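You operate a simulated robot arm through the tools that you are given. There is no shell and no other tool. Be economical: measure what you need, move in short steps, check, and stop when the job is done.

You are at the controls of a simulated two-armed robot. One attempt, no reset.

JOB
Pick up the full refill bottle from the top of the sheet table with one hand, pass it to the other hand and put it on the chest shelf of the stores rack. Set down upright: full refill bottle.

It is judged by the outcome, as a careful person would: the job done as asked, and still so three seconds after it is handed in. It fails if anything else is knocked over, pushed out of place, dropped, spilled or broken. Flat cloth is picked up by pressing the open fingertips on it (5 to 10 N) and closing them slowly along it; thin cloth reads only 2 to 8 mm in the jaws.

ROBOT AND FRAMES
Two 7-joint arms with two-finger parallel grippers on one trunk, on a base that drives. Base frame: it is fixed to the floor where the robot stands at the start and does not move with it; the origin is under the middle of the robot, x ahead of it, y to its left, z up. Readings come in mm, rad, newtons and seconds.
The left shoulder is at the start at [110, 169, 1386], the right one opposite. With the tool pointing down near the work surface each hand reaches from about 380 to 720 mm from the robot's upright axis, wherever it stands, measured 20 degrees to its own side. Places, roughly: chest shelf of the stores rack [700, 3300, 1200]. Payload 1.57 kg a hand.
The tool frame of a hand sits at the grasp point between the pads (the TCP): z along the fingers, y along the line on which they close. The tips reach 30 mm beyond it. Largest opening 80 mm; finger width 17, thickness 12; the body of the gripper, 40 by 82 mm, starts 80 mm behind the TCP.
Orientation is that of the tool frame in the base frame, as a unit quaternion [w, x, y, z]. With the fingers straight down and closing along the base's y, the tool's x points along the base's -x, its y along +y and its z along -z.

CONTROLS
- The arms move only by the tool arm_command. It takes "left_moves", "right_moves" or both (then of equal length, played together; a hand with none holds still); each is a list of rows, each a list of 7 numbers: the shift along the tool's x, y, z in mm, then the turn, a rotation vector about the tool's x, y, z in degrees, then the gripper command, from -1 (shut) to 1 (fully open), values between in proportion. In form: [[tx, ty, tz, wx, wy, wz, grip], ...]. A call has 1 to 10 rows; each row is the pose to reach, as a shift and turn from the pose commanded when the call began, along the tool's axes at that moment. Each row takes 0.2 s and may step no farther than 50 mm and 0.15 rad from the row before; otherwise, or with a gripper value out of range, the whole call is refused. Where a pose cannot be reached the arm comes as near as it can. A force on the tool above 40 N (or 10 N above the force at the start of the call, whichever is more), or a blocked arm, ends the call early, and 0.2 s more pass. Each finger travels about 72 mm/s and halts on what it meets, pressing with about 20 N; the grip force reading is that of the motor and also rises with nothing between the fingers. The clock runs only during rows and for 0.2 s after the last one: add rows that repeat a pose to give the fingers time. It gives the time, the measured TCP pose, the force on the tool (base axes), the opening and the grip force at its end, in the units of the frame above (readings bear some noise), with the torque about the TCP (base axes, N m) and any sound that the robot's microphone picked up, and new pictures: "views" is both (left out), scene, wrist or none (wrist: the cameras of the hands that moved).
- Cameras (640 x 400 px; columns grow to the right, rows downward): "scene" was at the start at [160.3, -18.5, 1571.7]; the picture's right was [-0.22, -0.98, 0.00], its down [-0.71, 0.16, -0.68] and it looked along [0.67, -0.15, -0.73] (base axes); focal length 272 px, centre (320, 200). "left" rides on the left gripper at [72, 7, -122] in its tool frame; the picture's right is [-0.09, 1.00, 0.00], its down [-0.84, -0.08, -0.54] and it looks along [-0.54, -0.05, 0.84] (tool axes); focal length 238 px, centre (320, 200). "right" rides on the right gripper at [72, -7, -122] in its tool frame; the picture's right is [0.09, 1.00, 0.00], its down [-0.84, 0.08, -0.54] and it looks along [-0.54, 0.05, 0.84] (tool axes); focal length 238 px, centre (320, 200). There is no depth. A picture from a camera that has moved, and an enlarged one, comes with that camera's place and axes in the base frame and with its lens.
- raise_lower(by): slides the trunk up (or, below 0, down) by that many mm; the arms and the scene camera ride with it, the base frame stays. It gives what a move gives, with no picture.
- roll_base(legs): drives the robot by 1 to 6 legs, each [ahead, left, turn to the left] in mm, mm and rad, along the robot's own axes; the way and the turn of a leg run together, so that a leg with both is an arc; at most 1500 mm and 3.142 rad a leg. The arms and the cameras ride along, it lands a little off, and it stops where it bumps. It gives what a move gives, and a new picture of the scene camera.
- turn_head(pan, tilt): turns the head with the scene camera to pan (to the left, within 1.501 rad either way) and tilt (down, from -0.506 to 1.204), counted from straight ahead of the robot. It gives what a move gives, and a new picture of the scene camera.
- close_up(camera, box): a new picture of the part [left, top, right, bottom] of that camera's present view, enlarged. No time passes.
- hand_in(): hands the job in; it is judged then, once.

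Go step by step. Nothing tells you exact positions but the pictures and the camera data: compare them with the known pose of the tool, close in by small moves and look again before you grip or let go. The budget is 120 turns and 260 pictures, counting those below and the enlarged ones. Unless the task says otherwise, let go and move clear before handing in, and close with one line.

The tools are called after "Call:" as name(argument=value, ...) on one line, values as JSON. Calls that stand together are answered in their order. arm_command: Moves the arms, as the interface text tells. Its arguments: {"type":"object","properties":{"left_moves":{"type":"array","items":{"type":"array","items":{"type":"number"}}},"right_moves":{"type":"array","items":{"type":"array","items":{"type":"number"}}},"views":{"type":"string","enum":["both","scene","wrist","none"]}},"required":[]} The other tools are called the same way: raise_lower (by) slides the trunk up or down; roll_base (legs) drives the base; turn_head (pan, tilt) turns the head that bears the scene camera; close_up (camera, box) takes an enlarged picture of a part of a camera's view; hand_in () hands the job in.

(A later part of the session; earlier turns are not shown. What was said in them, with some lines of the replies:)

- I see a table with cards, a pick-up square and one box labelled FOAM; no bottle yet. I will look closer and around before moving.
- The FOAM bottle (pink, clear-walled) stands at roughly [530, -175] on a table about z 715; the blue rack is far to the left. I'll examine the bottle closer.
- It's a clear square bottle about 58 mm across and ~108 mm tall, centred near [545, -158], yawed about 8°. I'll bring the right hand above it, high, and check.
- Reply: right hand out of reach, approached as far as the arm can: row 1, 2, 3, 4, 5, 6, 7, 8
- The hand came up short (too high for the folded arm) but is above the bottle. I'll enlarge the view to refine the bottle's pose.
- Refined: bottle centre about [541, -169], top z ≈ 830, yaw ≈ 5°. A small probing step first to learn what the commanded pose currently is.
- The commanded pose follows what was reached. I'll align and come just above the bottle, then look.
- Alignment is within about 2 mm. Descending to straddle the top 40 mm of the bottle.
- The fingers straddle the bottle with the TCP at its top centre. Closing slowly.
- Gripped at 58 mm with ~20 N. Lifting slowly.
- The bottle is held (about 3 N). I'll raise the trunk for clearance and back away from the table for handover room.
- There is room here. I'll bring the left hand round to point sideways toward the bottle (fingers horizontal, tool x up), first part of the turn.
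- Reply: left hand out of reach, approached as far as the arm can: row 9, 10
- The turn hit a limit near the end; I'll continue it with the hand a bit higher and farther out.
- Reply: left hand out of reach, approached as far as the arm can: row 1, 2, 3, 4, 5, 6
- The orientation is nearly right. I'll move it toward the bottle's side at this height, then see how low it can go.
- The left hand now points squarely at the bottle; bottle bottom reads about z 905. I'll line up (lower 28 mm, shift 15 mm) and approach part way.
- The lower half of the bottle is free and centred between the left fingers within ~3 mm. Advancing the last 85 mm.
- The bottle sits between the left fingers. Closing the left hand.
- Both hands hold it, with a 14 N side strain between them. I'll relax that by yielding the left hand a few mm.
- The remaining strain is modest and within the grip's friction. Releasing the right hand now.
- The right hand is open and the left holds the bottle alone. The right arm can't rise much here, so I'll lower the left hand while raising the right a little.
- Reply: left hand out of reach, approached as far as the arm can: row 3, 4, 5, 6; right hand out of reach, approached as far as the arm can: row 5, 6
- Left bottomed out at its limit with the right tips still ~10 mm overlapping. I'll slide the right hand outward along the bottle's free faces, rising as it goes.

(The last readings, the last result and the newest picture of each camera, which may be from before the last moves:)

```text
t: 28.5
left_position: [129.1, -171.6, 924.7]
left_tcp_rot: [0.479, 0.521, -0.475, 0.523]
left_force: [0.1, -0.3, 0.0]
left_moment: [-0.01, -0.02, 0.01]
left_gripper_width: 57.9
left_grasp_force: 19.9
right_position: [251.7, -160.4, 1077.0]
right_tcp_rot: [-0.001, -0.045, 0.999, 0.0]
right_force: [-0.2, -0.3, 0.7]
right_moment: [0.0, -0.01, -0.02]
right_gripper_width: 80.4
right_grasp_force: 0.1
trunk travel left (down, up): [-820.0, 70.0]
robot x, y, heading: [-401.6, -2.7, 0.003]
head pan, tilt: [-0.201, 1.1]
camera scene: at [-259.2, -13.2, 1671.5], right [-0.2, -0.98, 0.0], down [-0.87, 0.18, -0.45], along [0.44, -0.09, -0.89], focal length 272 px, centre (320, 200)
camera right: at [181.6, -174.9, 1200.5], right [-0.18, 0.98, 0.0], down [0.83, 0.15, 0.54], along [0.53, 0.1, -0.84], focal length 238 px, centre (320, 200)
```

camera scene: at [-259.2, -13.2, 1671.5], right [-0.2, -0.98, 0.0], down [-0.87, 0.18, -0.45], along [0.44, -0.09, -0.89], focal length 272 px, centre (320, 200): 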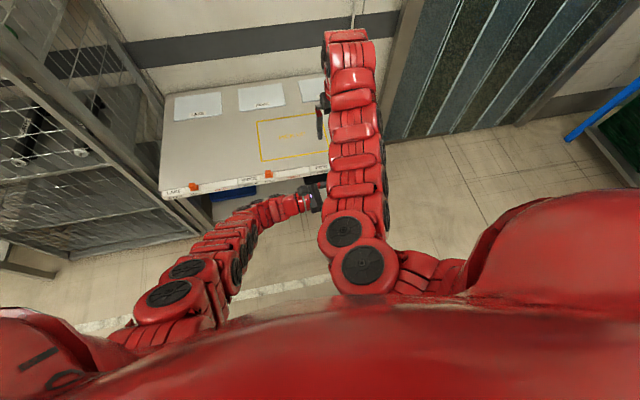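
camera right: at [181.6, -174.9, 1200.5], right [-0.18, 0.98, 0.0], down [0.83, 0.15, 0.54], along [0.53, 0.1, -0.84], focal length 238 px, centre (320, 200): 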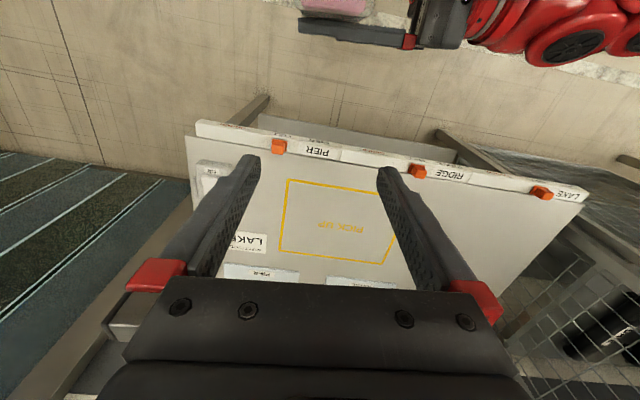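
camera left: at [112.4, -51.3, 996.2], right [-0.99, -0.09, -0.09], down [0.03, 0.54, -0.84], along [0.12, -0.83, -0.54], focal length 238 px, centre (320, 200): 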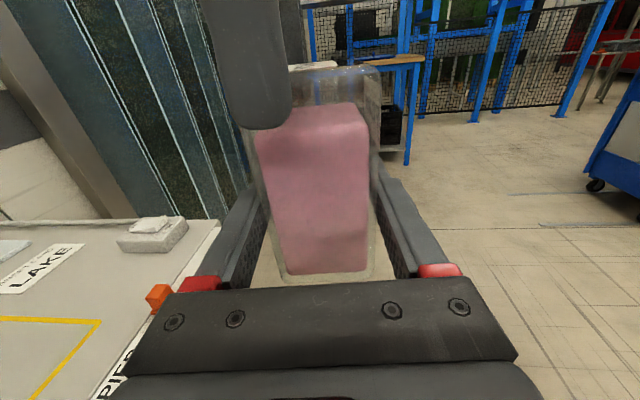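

The right hand is clear. Moving it away to the robot's right side.

Call:
arm_command(right_moves=[[0, -40, 0, 0, 0, 0, 1], [0, -80, 0, 0, 0, 0, 1], [0, -120, 0, 0, 0, 0, 1], [0, -160, 0, 0, 0, 0, 1], [0, -200, 0, 0, 0, 0, 1], [20, -240, 0, 0, 0, 0, 1], [40, -280, 0, 0, 0, 0, 1], [70, -300, 0, 0, 0, 0, 1], [110, -310, 0, 0, 0, 0, 1]], views="scene")

Call:
close_up(camera="left", box=[160, 20, 480, 300])

```text
t: 30.5
left_position: [128.9, -171.3, 925.2]
left_tcp_rot: [0.479, 0.52, -0.476, 0.523]
left_force: [-0.1, 0.2, 0.9]
left_moment: [0.0, 0.0, 0.0]
left_gripper_width: 57.8
left_grasp_force: 20.6
right_position: [168.4, -481.2, 1076.1]
right_tcp_rot: [-0.001, -0.044, 0.999, 0.0]
right_force: [0.3, 0.1, -0.4]
right_moment: [0.0, -0.02, 0.0]
right_gripper_width: 79.9
right_grasp_force: 0.1
trunk travel left (down, up): [-820.0, 70.0]
robot x, y, heading: [-403.7, -2.9, -0.005]
head pan, tilt: [-0.201, 1.1]
camera scene: at [-260.9, -13.7, 1671.6], right [-0.2, -0.98, 0.0], down [-0.87, 0.18, -0.45], along [0.45, -0.09, -0.89], focal length 272 px, centre (320, 200)
```

scene: 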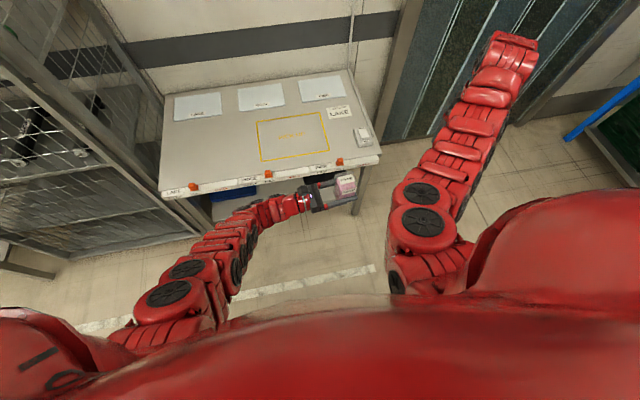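

```text
1.43 times, centred on (320, 160) of left
camera zoom: at [111.2, -51.3, 996.8], right [-0.99, -0.09, -0.09], down [0.03, 0.54, -0.84], along [0.12, -0.84, -0.54], focal length 340 px, centre (320, 257)
```

zoom: 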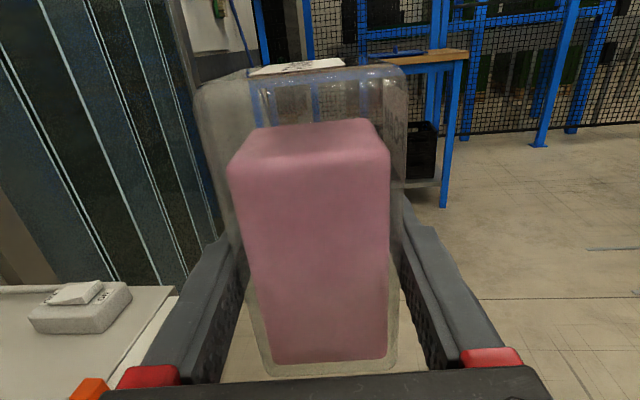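

The bottle is upright in the left hand and the right is out of the way. Now I look left to plan the drive to the rack.

Call:
turn_head(pan=1.2, tilt=0.35)

Call:
close_up(camera="scene", box=[180, 40, 520, 260])

```text
t: 32.0
left_position: [129.1, -170.9, 924.7]
left_tcp_rot: [0.478, 0.521, -0.476, 0.523]
left_force: [-0.3, -0.9, -0.2]
left_moment: [-0.01, 0.0, 0.01]
left_gripper_width: 58.0
left_grasp_force: 20.0
right_position: [171.3, -480.2, 1075.7]
right_tcp_rot: [-0.001, -0.044, 0.999, -0.001]
right_force: [0.7, 0.0, -0.4]
right_moment: [-0.03, 0.02, -0.03]
right_gripper_width: 80.0
right_grasp_force: 0.0
trunk travel left (down, up): [-820.0, 70.0]
robot x, y, heading: [-398.4, -3.9, -0.002]
head pan, tilt: [1.201, 0.351]
camera scene: at [-287.3, 85.5, 1732.8], right [0.93, -0.36, 0.0], down [-0.12, -0.32, -0.94], along [0.34, 0.88, -0.34], focal length 272 px, centre (320, 200)
```

scene: 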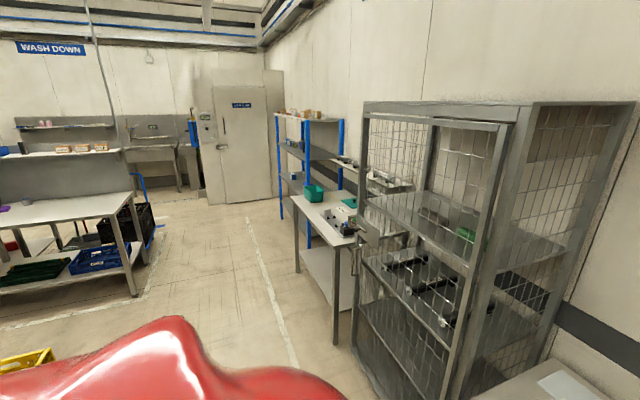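

```text
1.82 times, centred on (350, 150) of scene
camera zoom: at [-287.3, 85.5, 1732.8], right [0.93, -0.36, 0.0], down [-0.12, -0.32, -0.94], along [0.34, 0.88, -0.34], focal length 494 px, centre (266, 291)
```

zoom: 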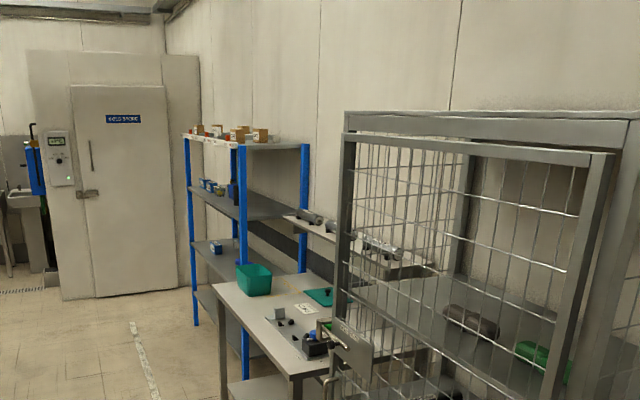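

The route left is a clear aisle between x ≈ -1100 and +370; the rack faces -x with its chest shelf second from the top. I'll back slightly and slide left 1.5 m, then check.

Call:
roll_base(legs=[[-80, 0, 0], [0, 1500, 0]])

```text
t: 40.2
left_position: [44.2, 1347.8, 925.6]
left_tcp_rot: [0.476, 0.523, -0.474, 0.524]
left_force: [0.4, 0.1, -0.2]
left_moment: [0.01, -0.01, -0.01]
left_gripper_width: 58.0
left_grasp_force: 19.6
right_position: [87.6, 1039.4, 1076.5]
right_tcp_rot: [-0.001, -0.049, 0.999, 0.0]
right_force: [0.2, 0.0, 0.1]
right_moment: [-0.01, -0.01, 0.01]
right_gripper_width: 80.0
right_grasp_force: 0.0
trunk travel left (down, up): [-820.0, 70.0]
robot x, y, heading: [-490.9, 1512.4, 0.011]
head pan, tilt: [1.201, 0.351]
camera scene: at [-375.6, 1600.9, 1732.9], right [0.94, -0.35, 0.0], down [-0.12, -0.32, -0.94], along [0.33, 0.88, -0.34], focal length 272 px, centre (320, 200)
```

scene: 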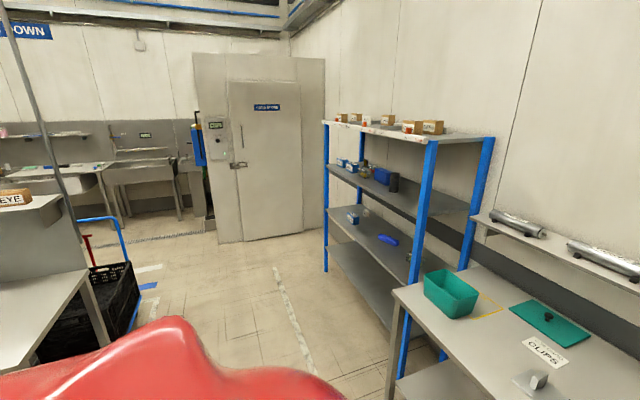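

Aisle still clear. Another 1.5 m left, then I'll face the rack.

Call:
roll_base(legs=[[0, 1500, -0.01]])

Call:
turn_head(pan=0.35, tilt=0.4)

```text
t: 47.4
left_position: [50.9, 2783.8, 925.0]
left_tcp_rot: [0.487, 0.513, -0.484, 0.515]
left_force: [-0.3, -0.8, -0.7]
left_moment: [0.02, 0.01, 0.04]
left_gripper_width: 58.0
left_grasp_force: 19.9
right_position: [83.5, 2474.2, 1075.6]
right_tcp_rot: [-0.001, -0.03, 1.0, 0.0]
right_force: [-0.2, -0.3, 0.5]
right_moment: [-0.03, 0.01, -0.01]
right_gripper_width: 80.1
right_grasp_force: 0.0
trunk travel left (down, up): [-820.0, 70.0]
robot x, y, heading: [-479.2, 2974.0, -0.031]
head pan, tilt: [1.201, 0.351]
camera scene: at [-357.6, 3054.0, 1732.9], right [0.92, -0.39, 0.0], down [-0.13, -0.32, -0.94], along [0.37, 0.87, -0.34], focal length 272 px, centre (320, 200)
```

scene: 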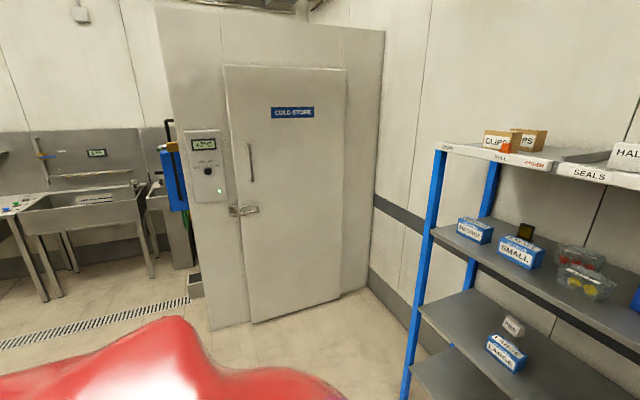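

```text
t: 48.6
left_position: [51.7, 2785.4, 923.4]
left_tcp_rot: [0.486, 0.513, -0.484, 0.515]
left_force: [-0.2, 0.6, 0.3]
left_moment: [0.0, 0.03, -0.01]
left_gripper_width: 58.0
left_grasp_force: 19.9
right_position: [82.4, 2473.9, 1077.6]
right_tcp_rot: [-0.001, -0.03, 1.0, 0.0]
right_force: [-0.4, 0.2, 0.7]
right_moment: [-0.01, -0.04, -0.03]
right_gripper_width: 79.8
right_grasp_force: 0.0
trunk travel left (down, up): [-820.0, 70.0]
robot x, y, heading: [-472.3, 2969.3, -0.025]
head pan, tilt: [0.351, 0.4]
camera scene: at [-305.9, 2997.8, 1728.3], right [0.32, -0.95, 0.0], down [-0.37, -0.12, -0.92], along [0.87, 0.29, -0.39], focal length 272 px, centre (320, 200)
```

scene: 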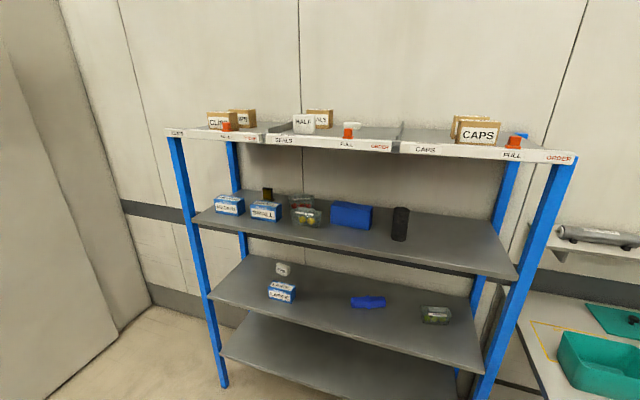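

The chest shelf (second from top) is at z ≈ 1200, front edge x ≈ 485, y 2640–3820, with free room to the right of the black cylinder around [600, 2820]. First I'll raise the bottle and swing the left hand to point forward, keeping it level.

Call:
arm_command(left_moves=[[22, 0, -10, 0, 0, 0, -0.2], [45, 0, -25, 5, 0, 0, -0.2], [68, 0, -45, 11, 0, 0, -0.2], [91, 0, -65, 17, 0, 0, -0.2], [114, 0, -85, 23, 0, 0, -0.2], [137, 0, -105, 29, 0, 0, -0.2], [160, 0, -130, 35, 0, 0, -0.2], [183, 0, -150, 41, 0, 0, -0.2], [205, 0, -170, 47, 0, 0, -0.2], [225, 0, -190, 53, 0, 0, -0.2]], views="both")

```text
t: 50.8
left_position: [175.2, 3016.6, 1037.8]
left_tcp_rot: [0.218, 0.672, -0.214, 0.674]
left_force: [0.5, 1.3, -3.0]
left_moment: [0.03, 0.04, -0.01]
left_gripper_width: 57.7
left_grasp_force: 20.2
left hand out of reach, approached as far as the arm can: row 5, 6, 7, 8, 9, 10
right_position: [84.1, 2474.1, 1077.4]
right_tcp_rot: [-0.001, -0.029, 1.0, 0.0]
right_force: [1.3, -0.1, 0.4]
right_moment: [0.0, 0.01, -0.05]
right_gripper_width: 80.1
right_grasp_force: 0.0
trunk travel left (down, up): [-820.0, 70.0]
robot x, y, heading: [-477.7, 2971.9, -0.029]
head pan, tilt: [0.351, 0.4]
camera scene: at [-306.3, 2998.2, 1728.3], right [0.32, -0.95, 0.0], down [-0.37, -0.12, -0.92], along [0.87, 0.29, -0.39], focal length 272 px, centre (320, 200)
camera left: at [70.9, 3081.1, 1109.7], right [-0.58, -0.81, -0.09], down [-0.4, 0.37, -0.84], along [0.71, -0.45, -0.54], focal length 238 px, centre (320, 200)
```

scene: 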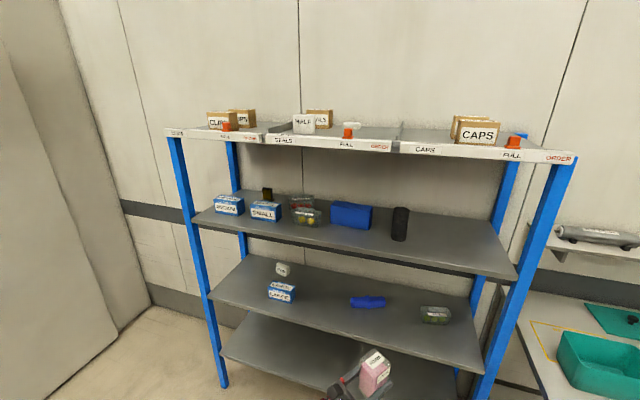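
left: 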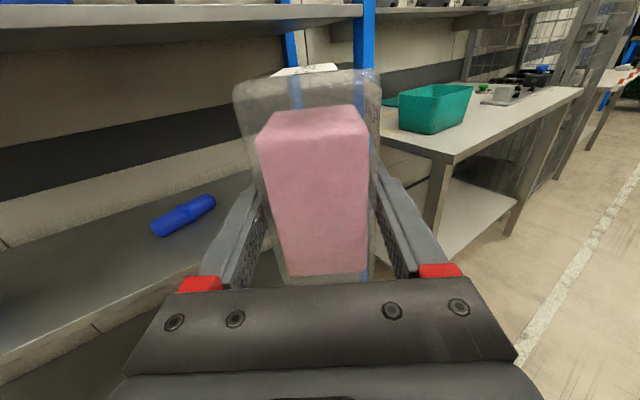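

The arm curved out to reach it but stayed level. Continuing to turn forward and rise in smaller moves.

Call:
arm_command(left_moves=[[0, -5, -5, 4, 0, 0, -0.2], [5, -10, -10, 9, 0, 0, -0.2], [15, -15, -15, 14, 0, 0, -0.2], [30, -20, -20, 19, 0, 0, -0.2], [45, -25, -25, 24, 0, 0, -0.2], [60, -30, -30, 29, 0, 0, -0.2], [80, -35, -35, 34, 0, 0, -0.2], [100, -40, -40, 36, 0, 0, -0.2], [120, -40, -40, 36, 0, 0, -0.2], [140, -40, -40, 36, 0, 0, -0.2]], views="both")

```text
t: 53.0
left_position: [208.3, 3021.4, 1023.6]
left_tcp_rot: [-0.014, 0.707, 0.016, 0.707]
left_force: [-0.1, -0.4, -3.5]
left_moment: [-0.06, -0.01, 0.0]
left_gripper_width: 57.7
left_grasp_force: 19.8
left hand out of reach, approached as far as the arm can: row 1, 2, 3, 4, 5, 6, 7, 8, 9, 10
right_position: [83.5, 2474.2, 1075.7]
right_tcp_rot: [-0.001, -0.029, 1.0, 0.0]
right_force: [0.2, -0.2, -0.6]
right_moment: [0.03, -0.05, -0.03]
right_gripper_width: 79.7
right_grasp_force: 0.1
trunk travel left (down, up): [-820.0, 70.0]
robot x, y, heading: [-478.1, 2972.8, -0.03]
head pan, tilt: [0.351, 0.4]
camera scene: at [-305.9, 2996.9, 1728.3], right [0.32, -0.95, 0.0], down [-0.37, -0.12, -0.92], along [0.87, 0.29, -0.39], focal length 272 px, centre (320, 200)
camera left: at [87.0, 3007.9, 1095.8], right [0.04, -1.0, -0.09], down [-0.55, 0.05, -0.84], along [0.84, 0.08, -0.54], focal length 238 px, centre (320, 200)
```

scene: 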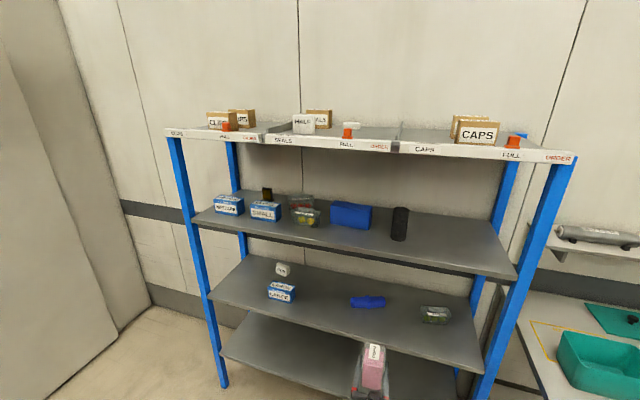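
left: 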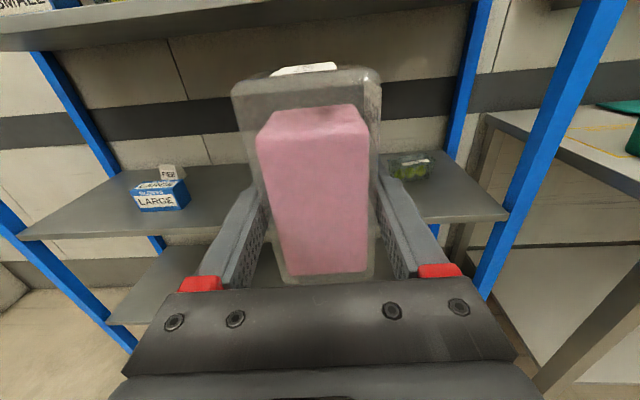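

It now points straight forward and level; it is folded too tightly to rise, so I'll extend forward as I raise (bottle stays clear of the rack front at x ≈ 485).

Call:
arm_command(left_moves=[[0, -10, 20, 0, 0, 0, -0.2], [0, -20, 40, 0, 0, 0, -0.2], [10, -30, 65, 0, 0, 0, -0.2], [25, -40, 90, 0, 0, 0, -0.2], [40, -50, 110, 0, 0, 0, -0.2], [60, -50, 130, 0, 0, 0, -0.2], [80, -50, 140, 0, 0, 0, -0.2], [100, -50, 140, 0, 0, 0, -0.2], [120, -50, 140, 0, 0, 0, -0.2], [140, -50, 140, 0, 0, 0, -0.2]], views="scene")

```text
t: 55.2
left_position: [341.0, 3079.8, 1165.8]
left_tcp_rot: [-0.013, 0.707, 0.016, 0.707]
left_force: [0.0, -0.4, -2.5]
left_moment: [0.01, -0.01, 0.04]
left_gripper_width: 57.9
left_grasp_force: 19.3
right_position: [82.8, 2474.8, 1075.9]
right_tcp_rot: [-0.001, -0.029, 1.0, -0.001]
right_force: [0.4, -0.2, -0.7]
right_moment: [-0.02, -0.05, 0.0]
right_gripper_width: 79.8
right_grasp_force: 0.0
trunk travel left (down, up): [-820.0, 70.0]
robot x, y, heading: [-475.6, 2971.3, -0.031]
head pan, tilt: [0.351, 0.4]
camera scene: at [-306.0, 2996.9, 1728.3], right [0.32, -0.95, 0.0], down [-0.37, -0.12, -0.92], along [0.87, 0.29, -0.39], focal length 272 px, centre (320, 200)
```

scene: 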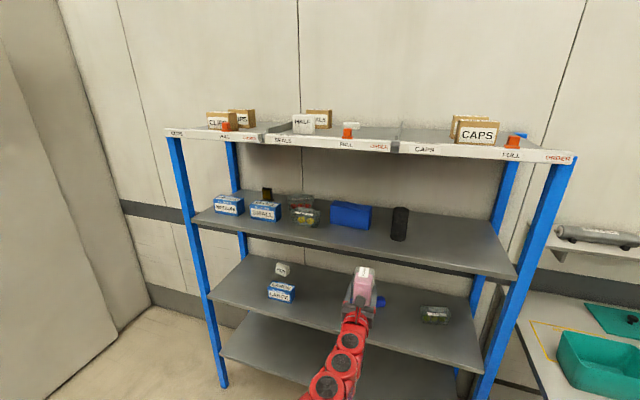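

That worked. I'll raise further to clear the shelf height and draw the right hand back for the drive in.

Call:
arm_command(left_moves=[[15, 0, 0, 0, 0, 0, -0.2], [30, 0, 0, 0, 0, 0, -0.2], [45, 0, 0, 0, 0, 0, -0.2], [60, 0, 0, 0, 0, 0, -0.2], [75, 0, 0, 0, 0, 0, -0.2], [90, 0, 0, 0, 0, 0, -0.2], [105, 0, 0, 0, 0, 0, -0.2], [120, 0, 0, 0, 0, 0, -0.2], [130, 0, 0, 0, 0, 0, -0.2], [130, 0, 0, 0, 0, 0, -0.2]], right_moves=[[12, 0, 0, 0, 0, 0, 1], [24, 0, 0, 0, 0, 0, 1], [36, 0, 0, 0, 0, 0, 1], [48, 0, 0, 0, 0, 0, 1], [60, 0, 0, 0, 0, 0, 1], [72, 0, 0, 0, 0, 0, 1], [84, 0, 0, 0, 0, 0, 1], [96, 0, 0, 0, 0, 0, 1], [108, 0, 0, 0, 0, 0, 1], [120, 0, 0, 0, 0, 0, 1]], views="both")

```text
t: 57.4
left_position: [388.8, 3051.3, 1246.2]
left_tcp_rot: [-0.015, 0.706, 0.017, 0.708]
left_force: [0.8, 0.0, -2.1]
left_moment: [0.01, -0.01, 0.02]
left_gripper_width: 58.0
left_grasp_force: 20.1
left hand out of reach, approached as far as the arm can: row 2, 3, 4, 5, 6, 7, 8, 9, 10
right_position: [4.7, 2446.8, 1044.2]
right_tcp_rot: [0.0, -0.029, 1.0, 0.001]
right_force: [0.7, 0.3, 0.4]
right_moment: [-0.03, 0.0, 0.01]
right_gripper_width: 79.7
right_grasp_force: 0.1
right hand out of reach, approached as far as the arm can: row 4, 5, 6, 7, 8, 9, 10
trunk travel left (down, up): [-820.0, 70.0]
robot x, y, heading: [-475.0, 2973.5, -0.028]
head pan, tilt: [0.351, 0.4]
camera scene: at [-306.8, 2995.5, 1728.4], right [0.32, -0.95, 0.0], down [-0.37, -0.12, -0.92], along [0.87, 0.29, -0.39], focal length 272 px, centre (320, 200)
camera right: at [-65.2, 2434.7, 1166.9], right [-0.15, 0.99, 0.0], down [0.83, 0.12, 0.54], along [0.54, 0.08, -0.84], focal length 238 px, centre (320, 200)
camera left: at [267.2, 3038.6, 1317.3], right [0.05, -0.99, -0.09], down [-0.54, 0.05, -0.84], along [0.84, 0.09, -0.54], focal length 238 px, centre (320, 200)
```

scene: 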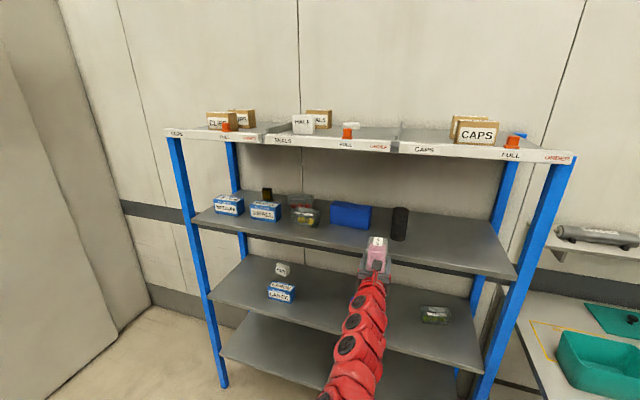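
right: 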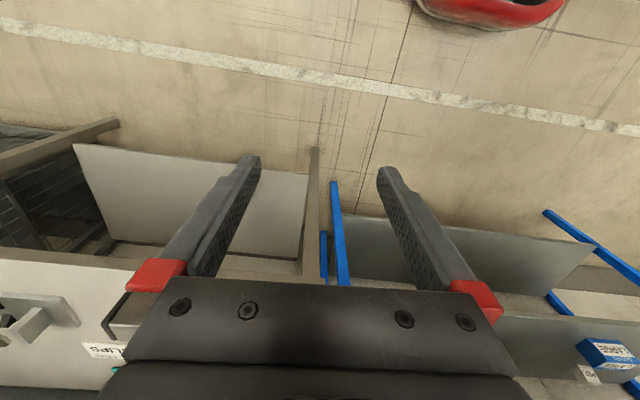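
left: 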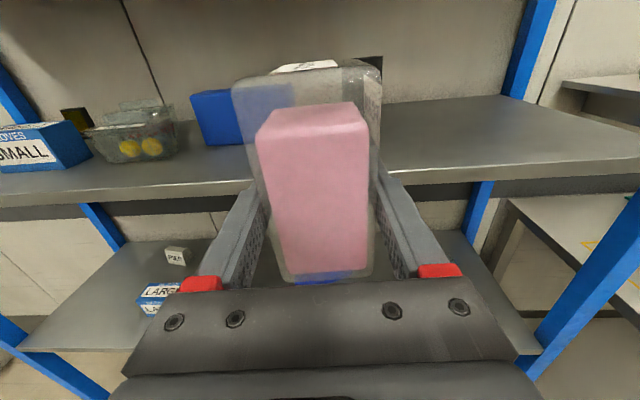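

The shelf front shows at x ≈ 490 and the bottle is still clear of it. I'll raise the trunk to lift the bottle above shelf level and slide right to the free spot.

Call:
raise_lower(by=60)

Call:
roll_base(legs=[[0, -230, 0]])

Call:
close_up(camera="left", box=[0, 0, 640, 400])

```text
t: 58.4
left_position: [389.9, 3053.3, 1305.5]
left_tcp_rot: [-0.015, 0.705, 0.018, 0.709]
left_force: [0.4, -0.3, -3.4]
left_moment: [0.01, 0.0, -0.03]
left_gripper_width: 58.1
left_grasp_force: 20.3
right_position: [6.2, 2448.9, 1105.4]
right_tcp_rot: [0.0, -0.03, 1.0, 0.0]
right_force: [-0.5, 0.3, -0.1]
right_moment: [0.01, -0.01, 0.01]
right_gripper_width: 80.1
right_grasp_force: 0.0
trunk travel left (down, up): [-880.0, 10.0]
robot x, y, heading: [-476.4, 2975.2, -0.031]
head pan, tilt: [0.351, 0.4]
```

```text
t: 60.1
left_position: [382.5, 2822.9, 1305.8]
left_tcp_rot: [-0.013, 0.705, 0.017, 0.708]
left_force: [-0.4, 0.2, -3.2]
left_moment: [-0.02, 0.0, -0.01]
left_gripper_width: 57.7
left_grasp_force: 20.2
right_position: [-0.6, 2217.6, 1104.9]
right_tcp_rot: [-0.001, -0.03, 1.0, -0.001]
right_force: [0.1, -1.0, -0.5]
right_moment: [0.01, -0.03, 0.01]
right_gripper_width: 80.1
right_grasp_force: 0.1
trunk travel left (down, up): [-880.0, 10.0]
robot x, y, heading: [-481.7, 2738.4, -0.033]
head pan, tilt: [0.351, 0.4]
camera scene: at [-312.5, 2768.2, 1788.3], right [0.31, -0.95, 0.0], down [-0.37, -0.12, -0.92], along [0.87, 0.29, -0.39], focal length 272 px, centre (320, 200)
```

scene: 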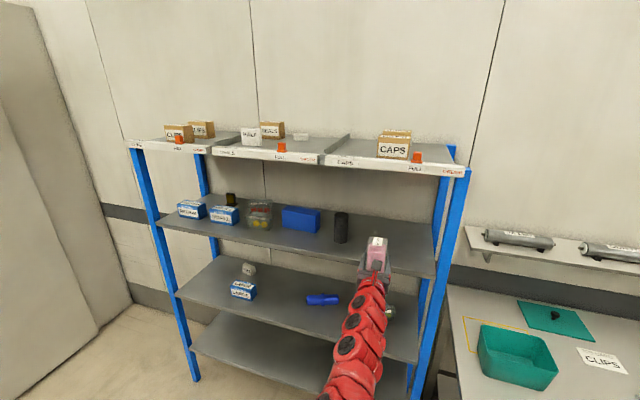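

```text
1.00 times, centred on (320, 200) of left (not enlarged: the box is as wide or as high as the picture)
camera zoom: at [261.2, 2810.4, 1376.4], right [0.04, -1.0, -0.09], down [-0.54, 0.05, -0.84], along [0.84, 0.08, -0.54], focal length 238 px, centre (320, 200)
```

zoom: 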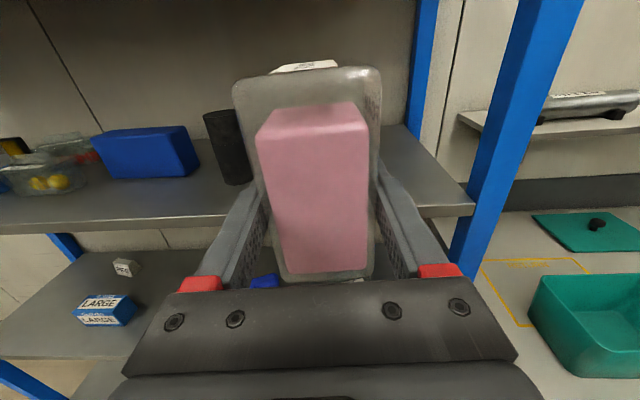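

Free band on the shelf is y ≈ 2652–2945; the hand is at y 2823, bottle bottom ~60 mm above the shelf. Driving ahead 215 mm to bring the bottle over it.

Call:
roll_base(legs=[[215, 0, 0]])

Call:
close_up(camera="left", box=[0, 0, 640, 400])

```text
t: 61.8
left_position: [598.9, 2809.0, 1306.6]
left_tcp_rot: [-0.012, 0.705, 0.015, 0.709]
left_force: [0.5, 0.1, -3.4]
left_moment: [0.01, -0.01, -0.01]
left_gripper_width: 58.1
left_grasp_force: 20.1
right_position: [212.1, 2207.3, 1106.0]
right_tcp_rot: [0.0, -0.026, 1.0, 0.001]
right_force: [0.6, 0.1, 0.0]
right_moment: [-0.01, -0.02, 0.02]
right_gripper_width: 80.0
right_grasp_force: 0.0
trunk travel left (down, up): [-880.0, 10.0]
robot x, y, heading: [-268.5, 2736.1, -0.039]
head pan, tilt: [0.351, 0.4]
camera scene: at [-97.3, 2758.8, 1788.5], right [0.31, -0.95, 0.0], down [-0.37, -0.12, -0.92], along [0.88, 0.29, -0.39], focal length 272 px, centre (320, 200)
```

scene: 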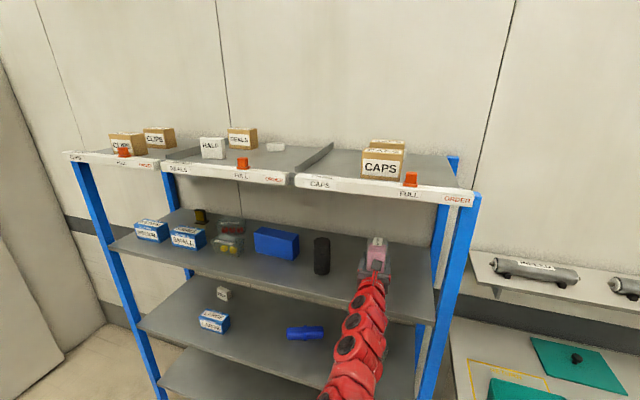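

```text
1.00 times, centred on (320, 200) of left (not enlarged: the box is as wide or as high as the picture)
camera zoom: at [477.2, 2798.2, 1377.4], right [0.04, -1.0, -0.09], down [-0.54, 0.05, -0.84], along [0.84, 0.08, -0.54], focal length 238 px, centre (320, 200)
```

zoom: 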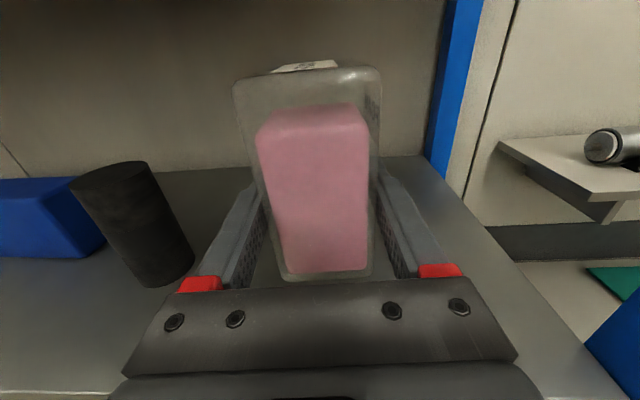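

The bottle is over the clear spot, ~90 mm from the cylinder. Lowering with the arm until it touches.

Call:
arm_command(left_moves=[[-10, 0, 0, 0, 0, 0, -0.2], [-20, 0, 0, 0, 0, 0, -0.2], [-30, 0, 0, 0, 0, 0, -0.2], [-38, 0, 0, 0, 0, 0, -0.2], [-44, 0, 0, 0, 0, 0, -0.2], [-48, 0, 0, 0, 0, 0, -0.2], [-48, 0, 0, 0, 0, 0, -0.2]], views="both")

Call:
close_up(camera="scene", box=[330, 220, 430, 300])

```text
t: 63.4
left_position: [600.5, 2810.3, 1257.0]
left_tcp_rot: [-0.012, 0.706, 0.015, 0.708]
left_force: [0.0, -0.3, -2.7]
left_moment: [0.02, -0.01, 0.02]
left_gripper_width: 58.0
left_grasp_force: 19.8
right_position: [212.5, 2207.3, 1104.4]
right_tcp_rot: [-0.001, -0.026, 1.0, -0.001]
right_force: [0.4, 0.2, 0.1]
right_moment: [0.0, 0.0, 0.01]
right_gripper_width: 79.9
right_grasp_force: 0.1
trunk travel left (down, up): [-880.0, 10.0]
robot x, y, heading: [-265.1, 2732.1, -0.039]
head pan, tilt: [0.351, 0.4]
camera scene: at [-95.8, 2758.4, 1788.3], right [0.31, -0.95, 0.0], down [-0.37, -0.12, -0.92], along [0.88, 0.29, -0.39], focal length 272 px, centre (320, 200)
camera left: at [478.5, 2798.4, 1328.9], right [0.04, -1.0, -0.09], down [-0.54, 0.05, -0.84], along [0.84, 0.08, -0.54], focal length 238 px, centre (320, 200)
```

scene: 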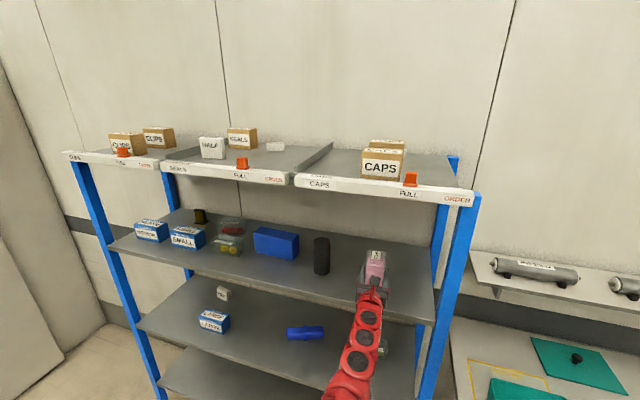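
left: 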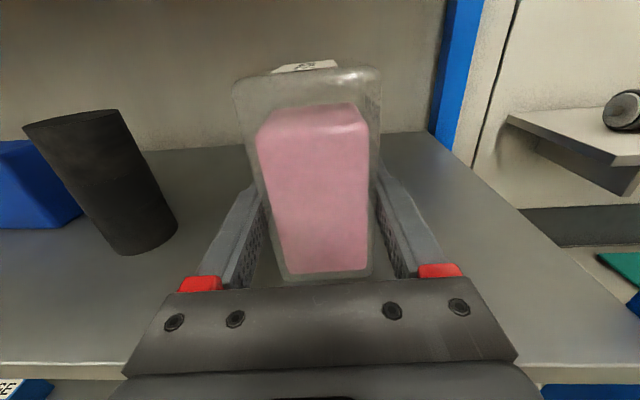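

```text
5.00 times, centred on (380, 260) of scene
camera zoom: at [-95.8, 2758.4, 1788.3], right [0.31, -0.95, 0.0], down [-0.37, -0.12, -0.92], along [0.88, 0.29, -0.39], focal length 1357 px, centre (20, -100)
```

zoom: 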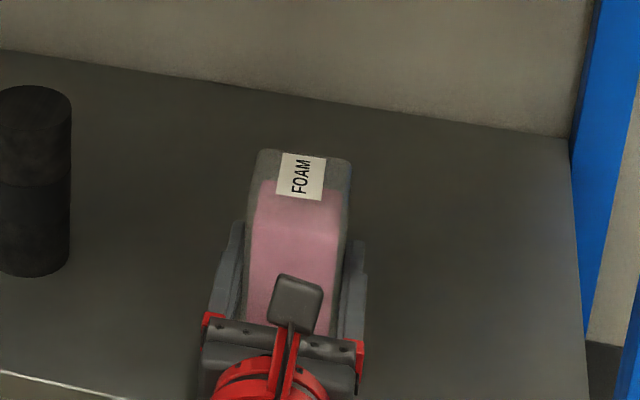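

Still in the air (load −2.7 N). Lowering in 2–3 mm steps until the force turns positive.

Call:
arm_command(left_moves=[[-2, 0, 0, 0, 0, 0, -0.2], [-4, 0, 0, 0, 0, 0, -0.2], [-6, 0, 0, 0, 0, 0, -0.2], [-7, 0, 0, 0, 0, 0, -0.2], [-7, 0, 0, 0, 0, 0, -0.2]], views="none")

```text
t: 64.6
left_position: [599.9, 2809.5, 1250.4]
left_tcp_rot: [-0.013, 0.706, 0.015, 0.708]
left_force: [-0.3, -0.2, -3.0]
left_moment: [-0.01, -0.03, -0.03]
left_gripper_width: 57.9
left_grasp_force: 19.6
right_position: [211.6, 2206.4, 1104.6]
right_tcp_rot: [-0.001, -0.026, 1.0, 0.0]
right_force: [0.0, -0.2, 0.0]
right_moment: [0.01, -0.01, -0.01]
right_gripper_width: 79.9
right_grasp_force: 0.1
trunk travel left (down, up): [-880.0, 10.0]
robot x, y, heading: [-264.9, 2735.3, -0.032]
head pan, tilt: [0.351, 0.4]
```

Call:
arm_command(left_moves=[[-2, 0, 0, 0, 0, 0, -0.2], [-4, 0, 0, 0, 0, 0, -0.2], [-5, 0, 0, 0, 0, 0, -0.2], [-5, 0, 0, 0, 0, 0, -0.2]], views="none")

```text
t: 65.6
left_position: [600.6, 2810.0, 1245.5]
left_tcp_rot: [-0.014, 0.705, 0.017, 0.708]
left_force: [-1.0, -0.4, -3.0]
left_moment: [-0.01, 0.02, -0.01]
left_gripper_width: 57.9
left_grasp_force: 20.0
right_position: [211.8, 2206.8, 1104.1]
right_tcp_rot: [-0.001, -0.026, 1.0, 0.0]
right_force: [-0.4, -0.8, 0.4]
right_moment: [-0.06, 0.02, -0.01]
right_gripper_width: 80.2
right_grasp_force: 0.0
trunk travel left (down, up): [-880.0, 10.0]
robot x, y, heading: [-265.8, 2732.5, -0.037]
head pan, tilt: [0.351, 0.4]
```

Still hanging; continuing down in small steps with a look.

Call:
arm_command(left_moves=[[-2, 0, 0, 0, 0, 0, -0.2], [-4, 0, 0, 0, 0, 0, -0.2], [-5, 0, 0, 0, 0, 0, -0.2], [-5, 0, 0, 0, 0, 0, -0.2]], views="both")

```text
t: 66.6
left_position: [600.5, 2809.3, 1239.8]
left_tcp_rot: [-0.011, 0.705, 0.015, 0.709]
left_force: [0.2, -0.1, -3.0]
left_moment: [-0.02, 0.01, 0.0]
left_gripper_width: 57.8
left_grasp_force: 19.4
right_position: [212.1, 2207.5, 1105.4]
right_tcp_rot: [-0.002, -0.026, 1.0, 0.0]
right_force: [-0.2, -0.4, 0.2]
right_moment: [0.02, -0.01, -0.02]
right_gripper_width: 80.1
right_grasp_force: 0.1
trunk travel left (down, up): [-880.0, 10.0]
robot x, y, heading: [-265.3, 2733.0, -0.036]
head pan, tilt: [0.351, 0.4]
camera scene: at [-95.4, 2758.5, 1788.3], right [0.31, -0.95, 0.0], down [-0.37, -0.12, -0.92], along [0.88, 0.29, -0.39], focal length 272 px, centre (320, 200)
camera left: at [479.2, 2797.9, 1311.3], right [0.04, -1.0, -0.09], down [-0.54, 0.05, -0.84], along [0.84, 0.08, -0.54], focal length 238 px, centre (320, 200)
```

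scene: 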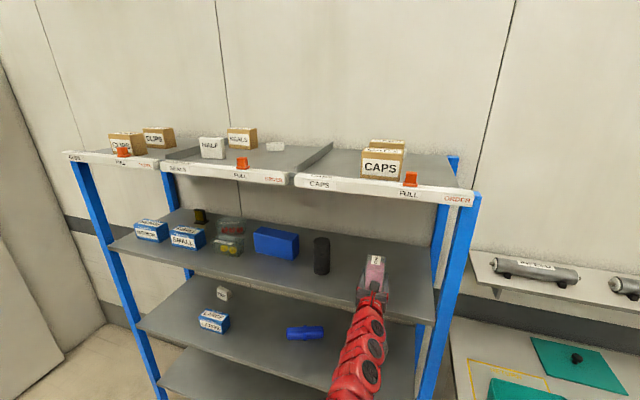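
left: 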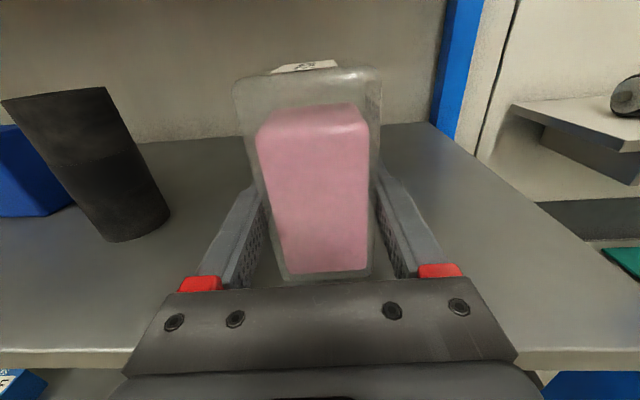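

Call:
arm_command(left_moves=[[-2, 0, 0, 0, 0, 0, -0.2], [-4, 0, 0, 0, 0, 0, -0.2], [-6, 0, 0, 0, 0, 0, -0.2], [-6, 0, 0, 0, 0, 0, -0.2]], views="none")

```text
t: 67.6
left_position: [601.2, 2810.1, 1234.2]
left_tcp_rot: [-0.012, 0.706, 0.015, 0.708]
left_force: [-0.1, 0.1, -2.5]
left_moment: [-0.04, 0.01, 0.02]
left_gripper_width: 58.0
left_grasp_force: 20.1
right_position: [211.9, 2206.2, 1103.1]
right_tcp_rot: [-0.001, -0.027, 1.0, 0.001]
right_force: [0.3, -0.4, -0.5]
right_moment: [-0.01, -0.02, -0.01]
right_gripper_width: 80.2
right_grasp_force: 0.0
trunk travel left (down, up): [-880.0, 10.0]
robot x, y, heading: [-268.3, 2734.0, -0.035]
head pan, tilt: [0.351, 0.4]
```

Call:
arm_command(left_moves=[[-2, 0, 0, 0, 0, 0, -0.2], [-4, 0, 0, 0, 0, 0, -0.2], [-6, 0, 0, 0, 0, 0, -0.2], [-6, 0, 0, 0, 0, 0, -0.2]], views="none")

```text
t: 68.6
left_position: [599.2, 2809.0, 1231.3]
left_tcp_rot: [-0.013, 0.704, 0.016, 0.71]
left_force: [4.1, -0.3, 8.0]
left_moment: [0.32, 0.14, -0.13]
left_gripper_width: 57.9
left_grasp_force: 19.8
right_position: [211.9, 2207.0, 1105.9]
right_tcp_rot: [0.0, -0.026, 1.0, 0.0]
right_force: [0.8, -1.0, -0.2]
right_moment: [-0.02, -0.01, 0.0]
right_gripper_width: 79.9
right_grasp_force: 0.0
trunk travel left (down, up): [-880.0, 10.0]
robot x, y, heading: [-264.5, 2737.4, -0.035]
head pan, tilt: [0.351, 0.4]
```

Contact with the shelf (+8 N). I'll ease the pressure slightly and inspect before letting go.

Call:
arm_command(left_moves=[[2, 0, 0, 0, 0, 0, -0.2], [2, 0, 0, 0, 0, 0, -0.2]], views="wrist")

Call:
close_up(camera="scene", box=[310, 220, 430, 310])

```text
t: 69.2
left_position: [599.1, 2809.2, 1231.0]
left_tcp_rot: [-0.012, 0.705, 0.016, 0.709]
left_force: [1.0, 2.3, 3.3]
left_moment: [0.28, 0.12, -0.08]
left_gripper_width: 57.8
left_grasp_force: 20.1
right_position: [213.4, 2206.7, 1104.7]
right_tcp_rot: [0.0, -0.026, 1.0, 0.0]
right_force: [0.3, -0.1, 0.3]
right_moment: [-0.01, 0.0, 0.0]
right_gripper_width: 80.2
right_grasp_force: 0.0
trunk travel left (down, up): [-880.0, 10.0]
robot x, y, heading: [-266.0, 2732.5, -0.038]
head pan, tilt: [0.351, 0.4]
camera left: at [477.9, 2797.7, 1301.7], right [0.04, -1.0, -0.09], down [-0.54, 0.05, -0.84], along [0.84, 0.08, -0.54], focal length 238 px, centre (320, 200)
```

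left: 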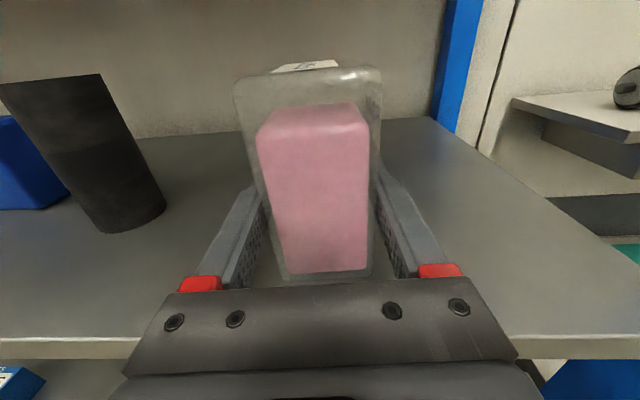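

```text
4.44 times, centred on (370, 265) of scene
camera zoom: at [-96.4, 2758.7, 1788.4], right [0.31, -0.95, 0.0], down [-0.37, -0.12, -0.92], along [0.88, 0.29, -0.39], focal length 1206 px, centre (98, -89)
```

zoom: 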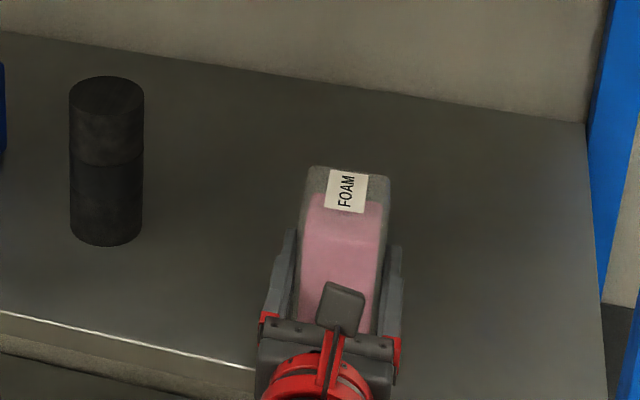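

The bottle rests upright on the shelf. Opening the left fingers gently.

Call:
arm_command(left_moves=[[0, 0, 0, 0, 0, 0, 0.5], [0, 0, 0, 0, 0, 0, 0.65], [0, 0, 0, 0, 0, 0, 0.8], [0, 0, 0, 0, 0, 0, 1], [0, 0, 0, 0, 0, 0, 1]], views="wrist")

```text
t: 70.4
left_position: [600.1, 2808.9, 1229.8]
left_tcp_rot: [-0.014, 0.705, 0.016, 0.708]
left_force: [-0.2, 1.4, 0.0]
left_moment: [-0.04, 0.01, 0.04]
left_gripper_width: 80.2
left_grasp_force: 0.1
right_position: [212.3, 2206.8, 1105.1]
right_tcp_rot: [0.0, -0.026, 1.0, 0.0]
right_force: [0.0, 0.3, 0.0]
right_moment: [-0.01, 0.01, 0.03]
right_gripper_width: 80.1
right_grasp_force: 0.1
trunk travel left (down, up): [-880.0, 10.0]
robot x, y, heading: [-265.5, 2733.8, -0.038]
head pan, tilt: [0.351, 0.4]
camera left: at [478.2, 2797.4, 1301.7], right [0.04, -1.0, -0.09], down [-0.54, 0.05, -0.84], along [0.84, 0.08, -0.54], focal length 238 px, centre (320, 200)
```

left: 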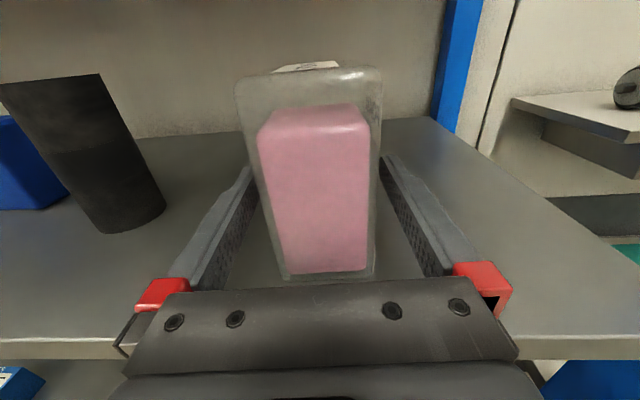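

Released and the bottle stands by itself. Withdrawing along the finger axis, first with the arm.

Call:
arm_command(left_moves=[[0, 0, -8, 0, 0, 0, 1], [0, 0, -16, 0, 0, 0, 1], [0, 0, -24, 0, 0, 0, 1], [0, 0, -32, 0, 0, 0, 1], [0, 0, -40, 0, 0, 0, 1], [0, 0, -40, 0, 0, 0, 1]], views="wrist")

```text
t: 71.8
left_position: [573.4, 2811.7, 1248.8]
left_tcp_rot: [-0.015, 0.684, 0.019, 0.729]
left_force: [0.1, -0.6, 0.6]
left_moment: [-0.01, 0.0, 0.01]
left_gripper_width: 80.0
left_grasp_force: 0.0
left hand out of reach, approached as far as the arm can: row 4, 5
right_position: [212.6, 2205.9, 1105.4]
right_tcp_rot: [-0.001, -0.026, 1.0, 0.001]
right_force: [0.9, 0.1, 0.3]
right_moment: [0.0, 0.01, 0.01]
right_gripper_width: 79.8
right_grasp_force: 0.2
trunk travel left (down, up): [-880.0, 10.0]
robot x, y, heading: [-273.2, 2734.6, -0.036]
head pan, tilt: [0.351, 0.4]
camera left: at [447.3, 2798.8, 1313.8], right [0.06, -0.99, -0.08], down [-0.49, 0.05, -0.87], along [0.87, 0.09, -0.49], focal length 238 px, centre (320, 200)
```

left: 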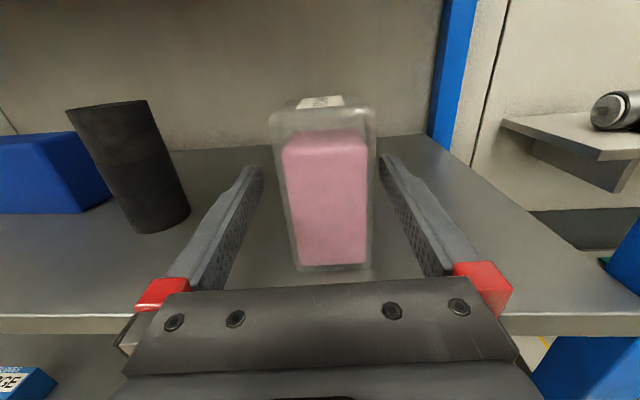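

Bottle is still standing, centred between the fingers. The arm is at its fold limit, so I'll back out with the base along the finger direction.

Call:
roll_base(legs=[[-60, -4, 0], [-240, -10, 0]])

Call:
close_up(camera="left", box=[0, 0, 640, 400])

Call:
close_up(camera="scene", box=[220, 160, 480, 320])

```text
t: 74.2
left_position: [268.5, 2807.7, 1248.9]
left_tcp_rot: [-0.016, 0.685, 0.02, 0.728]
left_force: [0.0, 0.0, 0.4]
left_moment: [0.03, -0.01, -0.04]
left_gripper_width: 80.2
left_grasp_force: 0.1
right_position: [-93.4, 2203.1, 1105.5]
right_tcp_rot: [-0.001, -0.025, 1.0, 0.0]
right_force: [0.7, 0.2, 0.1]
right_moment: [0.02, 0.01, -0.02]
right_gripper_width: 80.1
right_grasp_force: 0.1
trunk travel left (down, up): [-880.0, 10.0]
robot x, y, heading: [-571.8, 2726.4, -0.038]
head pan, tilt: [0.351, 0.4]
camera scene: at [-400.2, 2755.5, 1788.3], right [0.31, -0.95, 0.0], down [-0.37, -0.12, -0.92], along [0.88, 0.28, -0.39], focal length 272 px, centre (320, 200)
```

scene: 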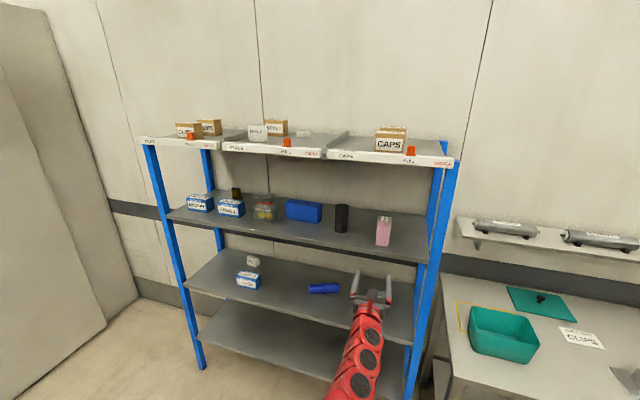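

```text
1.00 times, centred on (320, 200) of left (not enlarged: the box is as wide or as high as the picture)
camera zoom: at [143.0, 2795.6, 1313.5], right [0.06, -0.99, -0.08], down [-0.49, 0.05, -0.87], along [0.87, 0.09, -0.49], focal length 238 px, centre (320, 200)
```

zoom: 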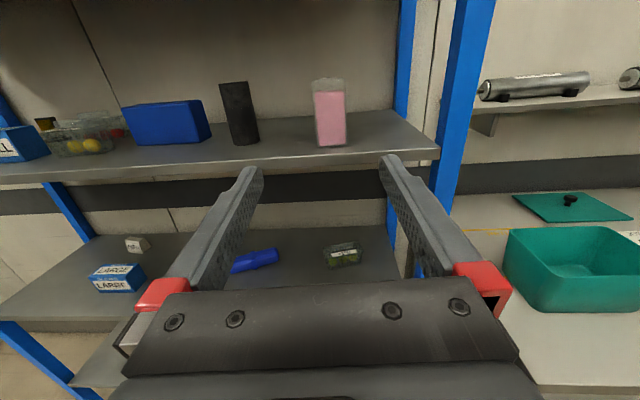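

```text
2.46 times, centred on (350, 240) of scene
camera zoom: at [-400.2, 2755.5, 1788.3], right [0.31, -0.95, 0.0], down [-0.37, -0.12, -0.92], along [0.88, 0.28, -0.39], focal length 668 px, centre (246, 102)
```

zoom: 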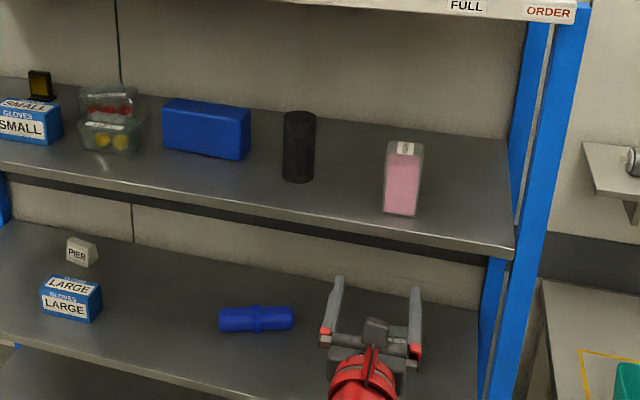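

The bottle stands upright alone on the chest shelf, nothing else has moved, and both hands are clear. Handing in.

Call:
hand_in()

```text
The job is handed in.
```

I picked up the full refill bottle with the right hand, passed it to the left and set it upright on the chest shelf of the stores rack. The last pictures before handing in showed it standing on its own, nothing else disturbed and both hands clear.
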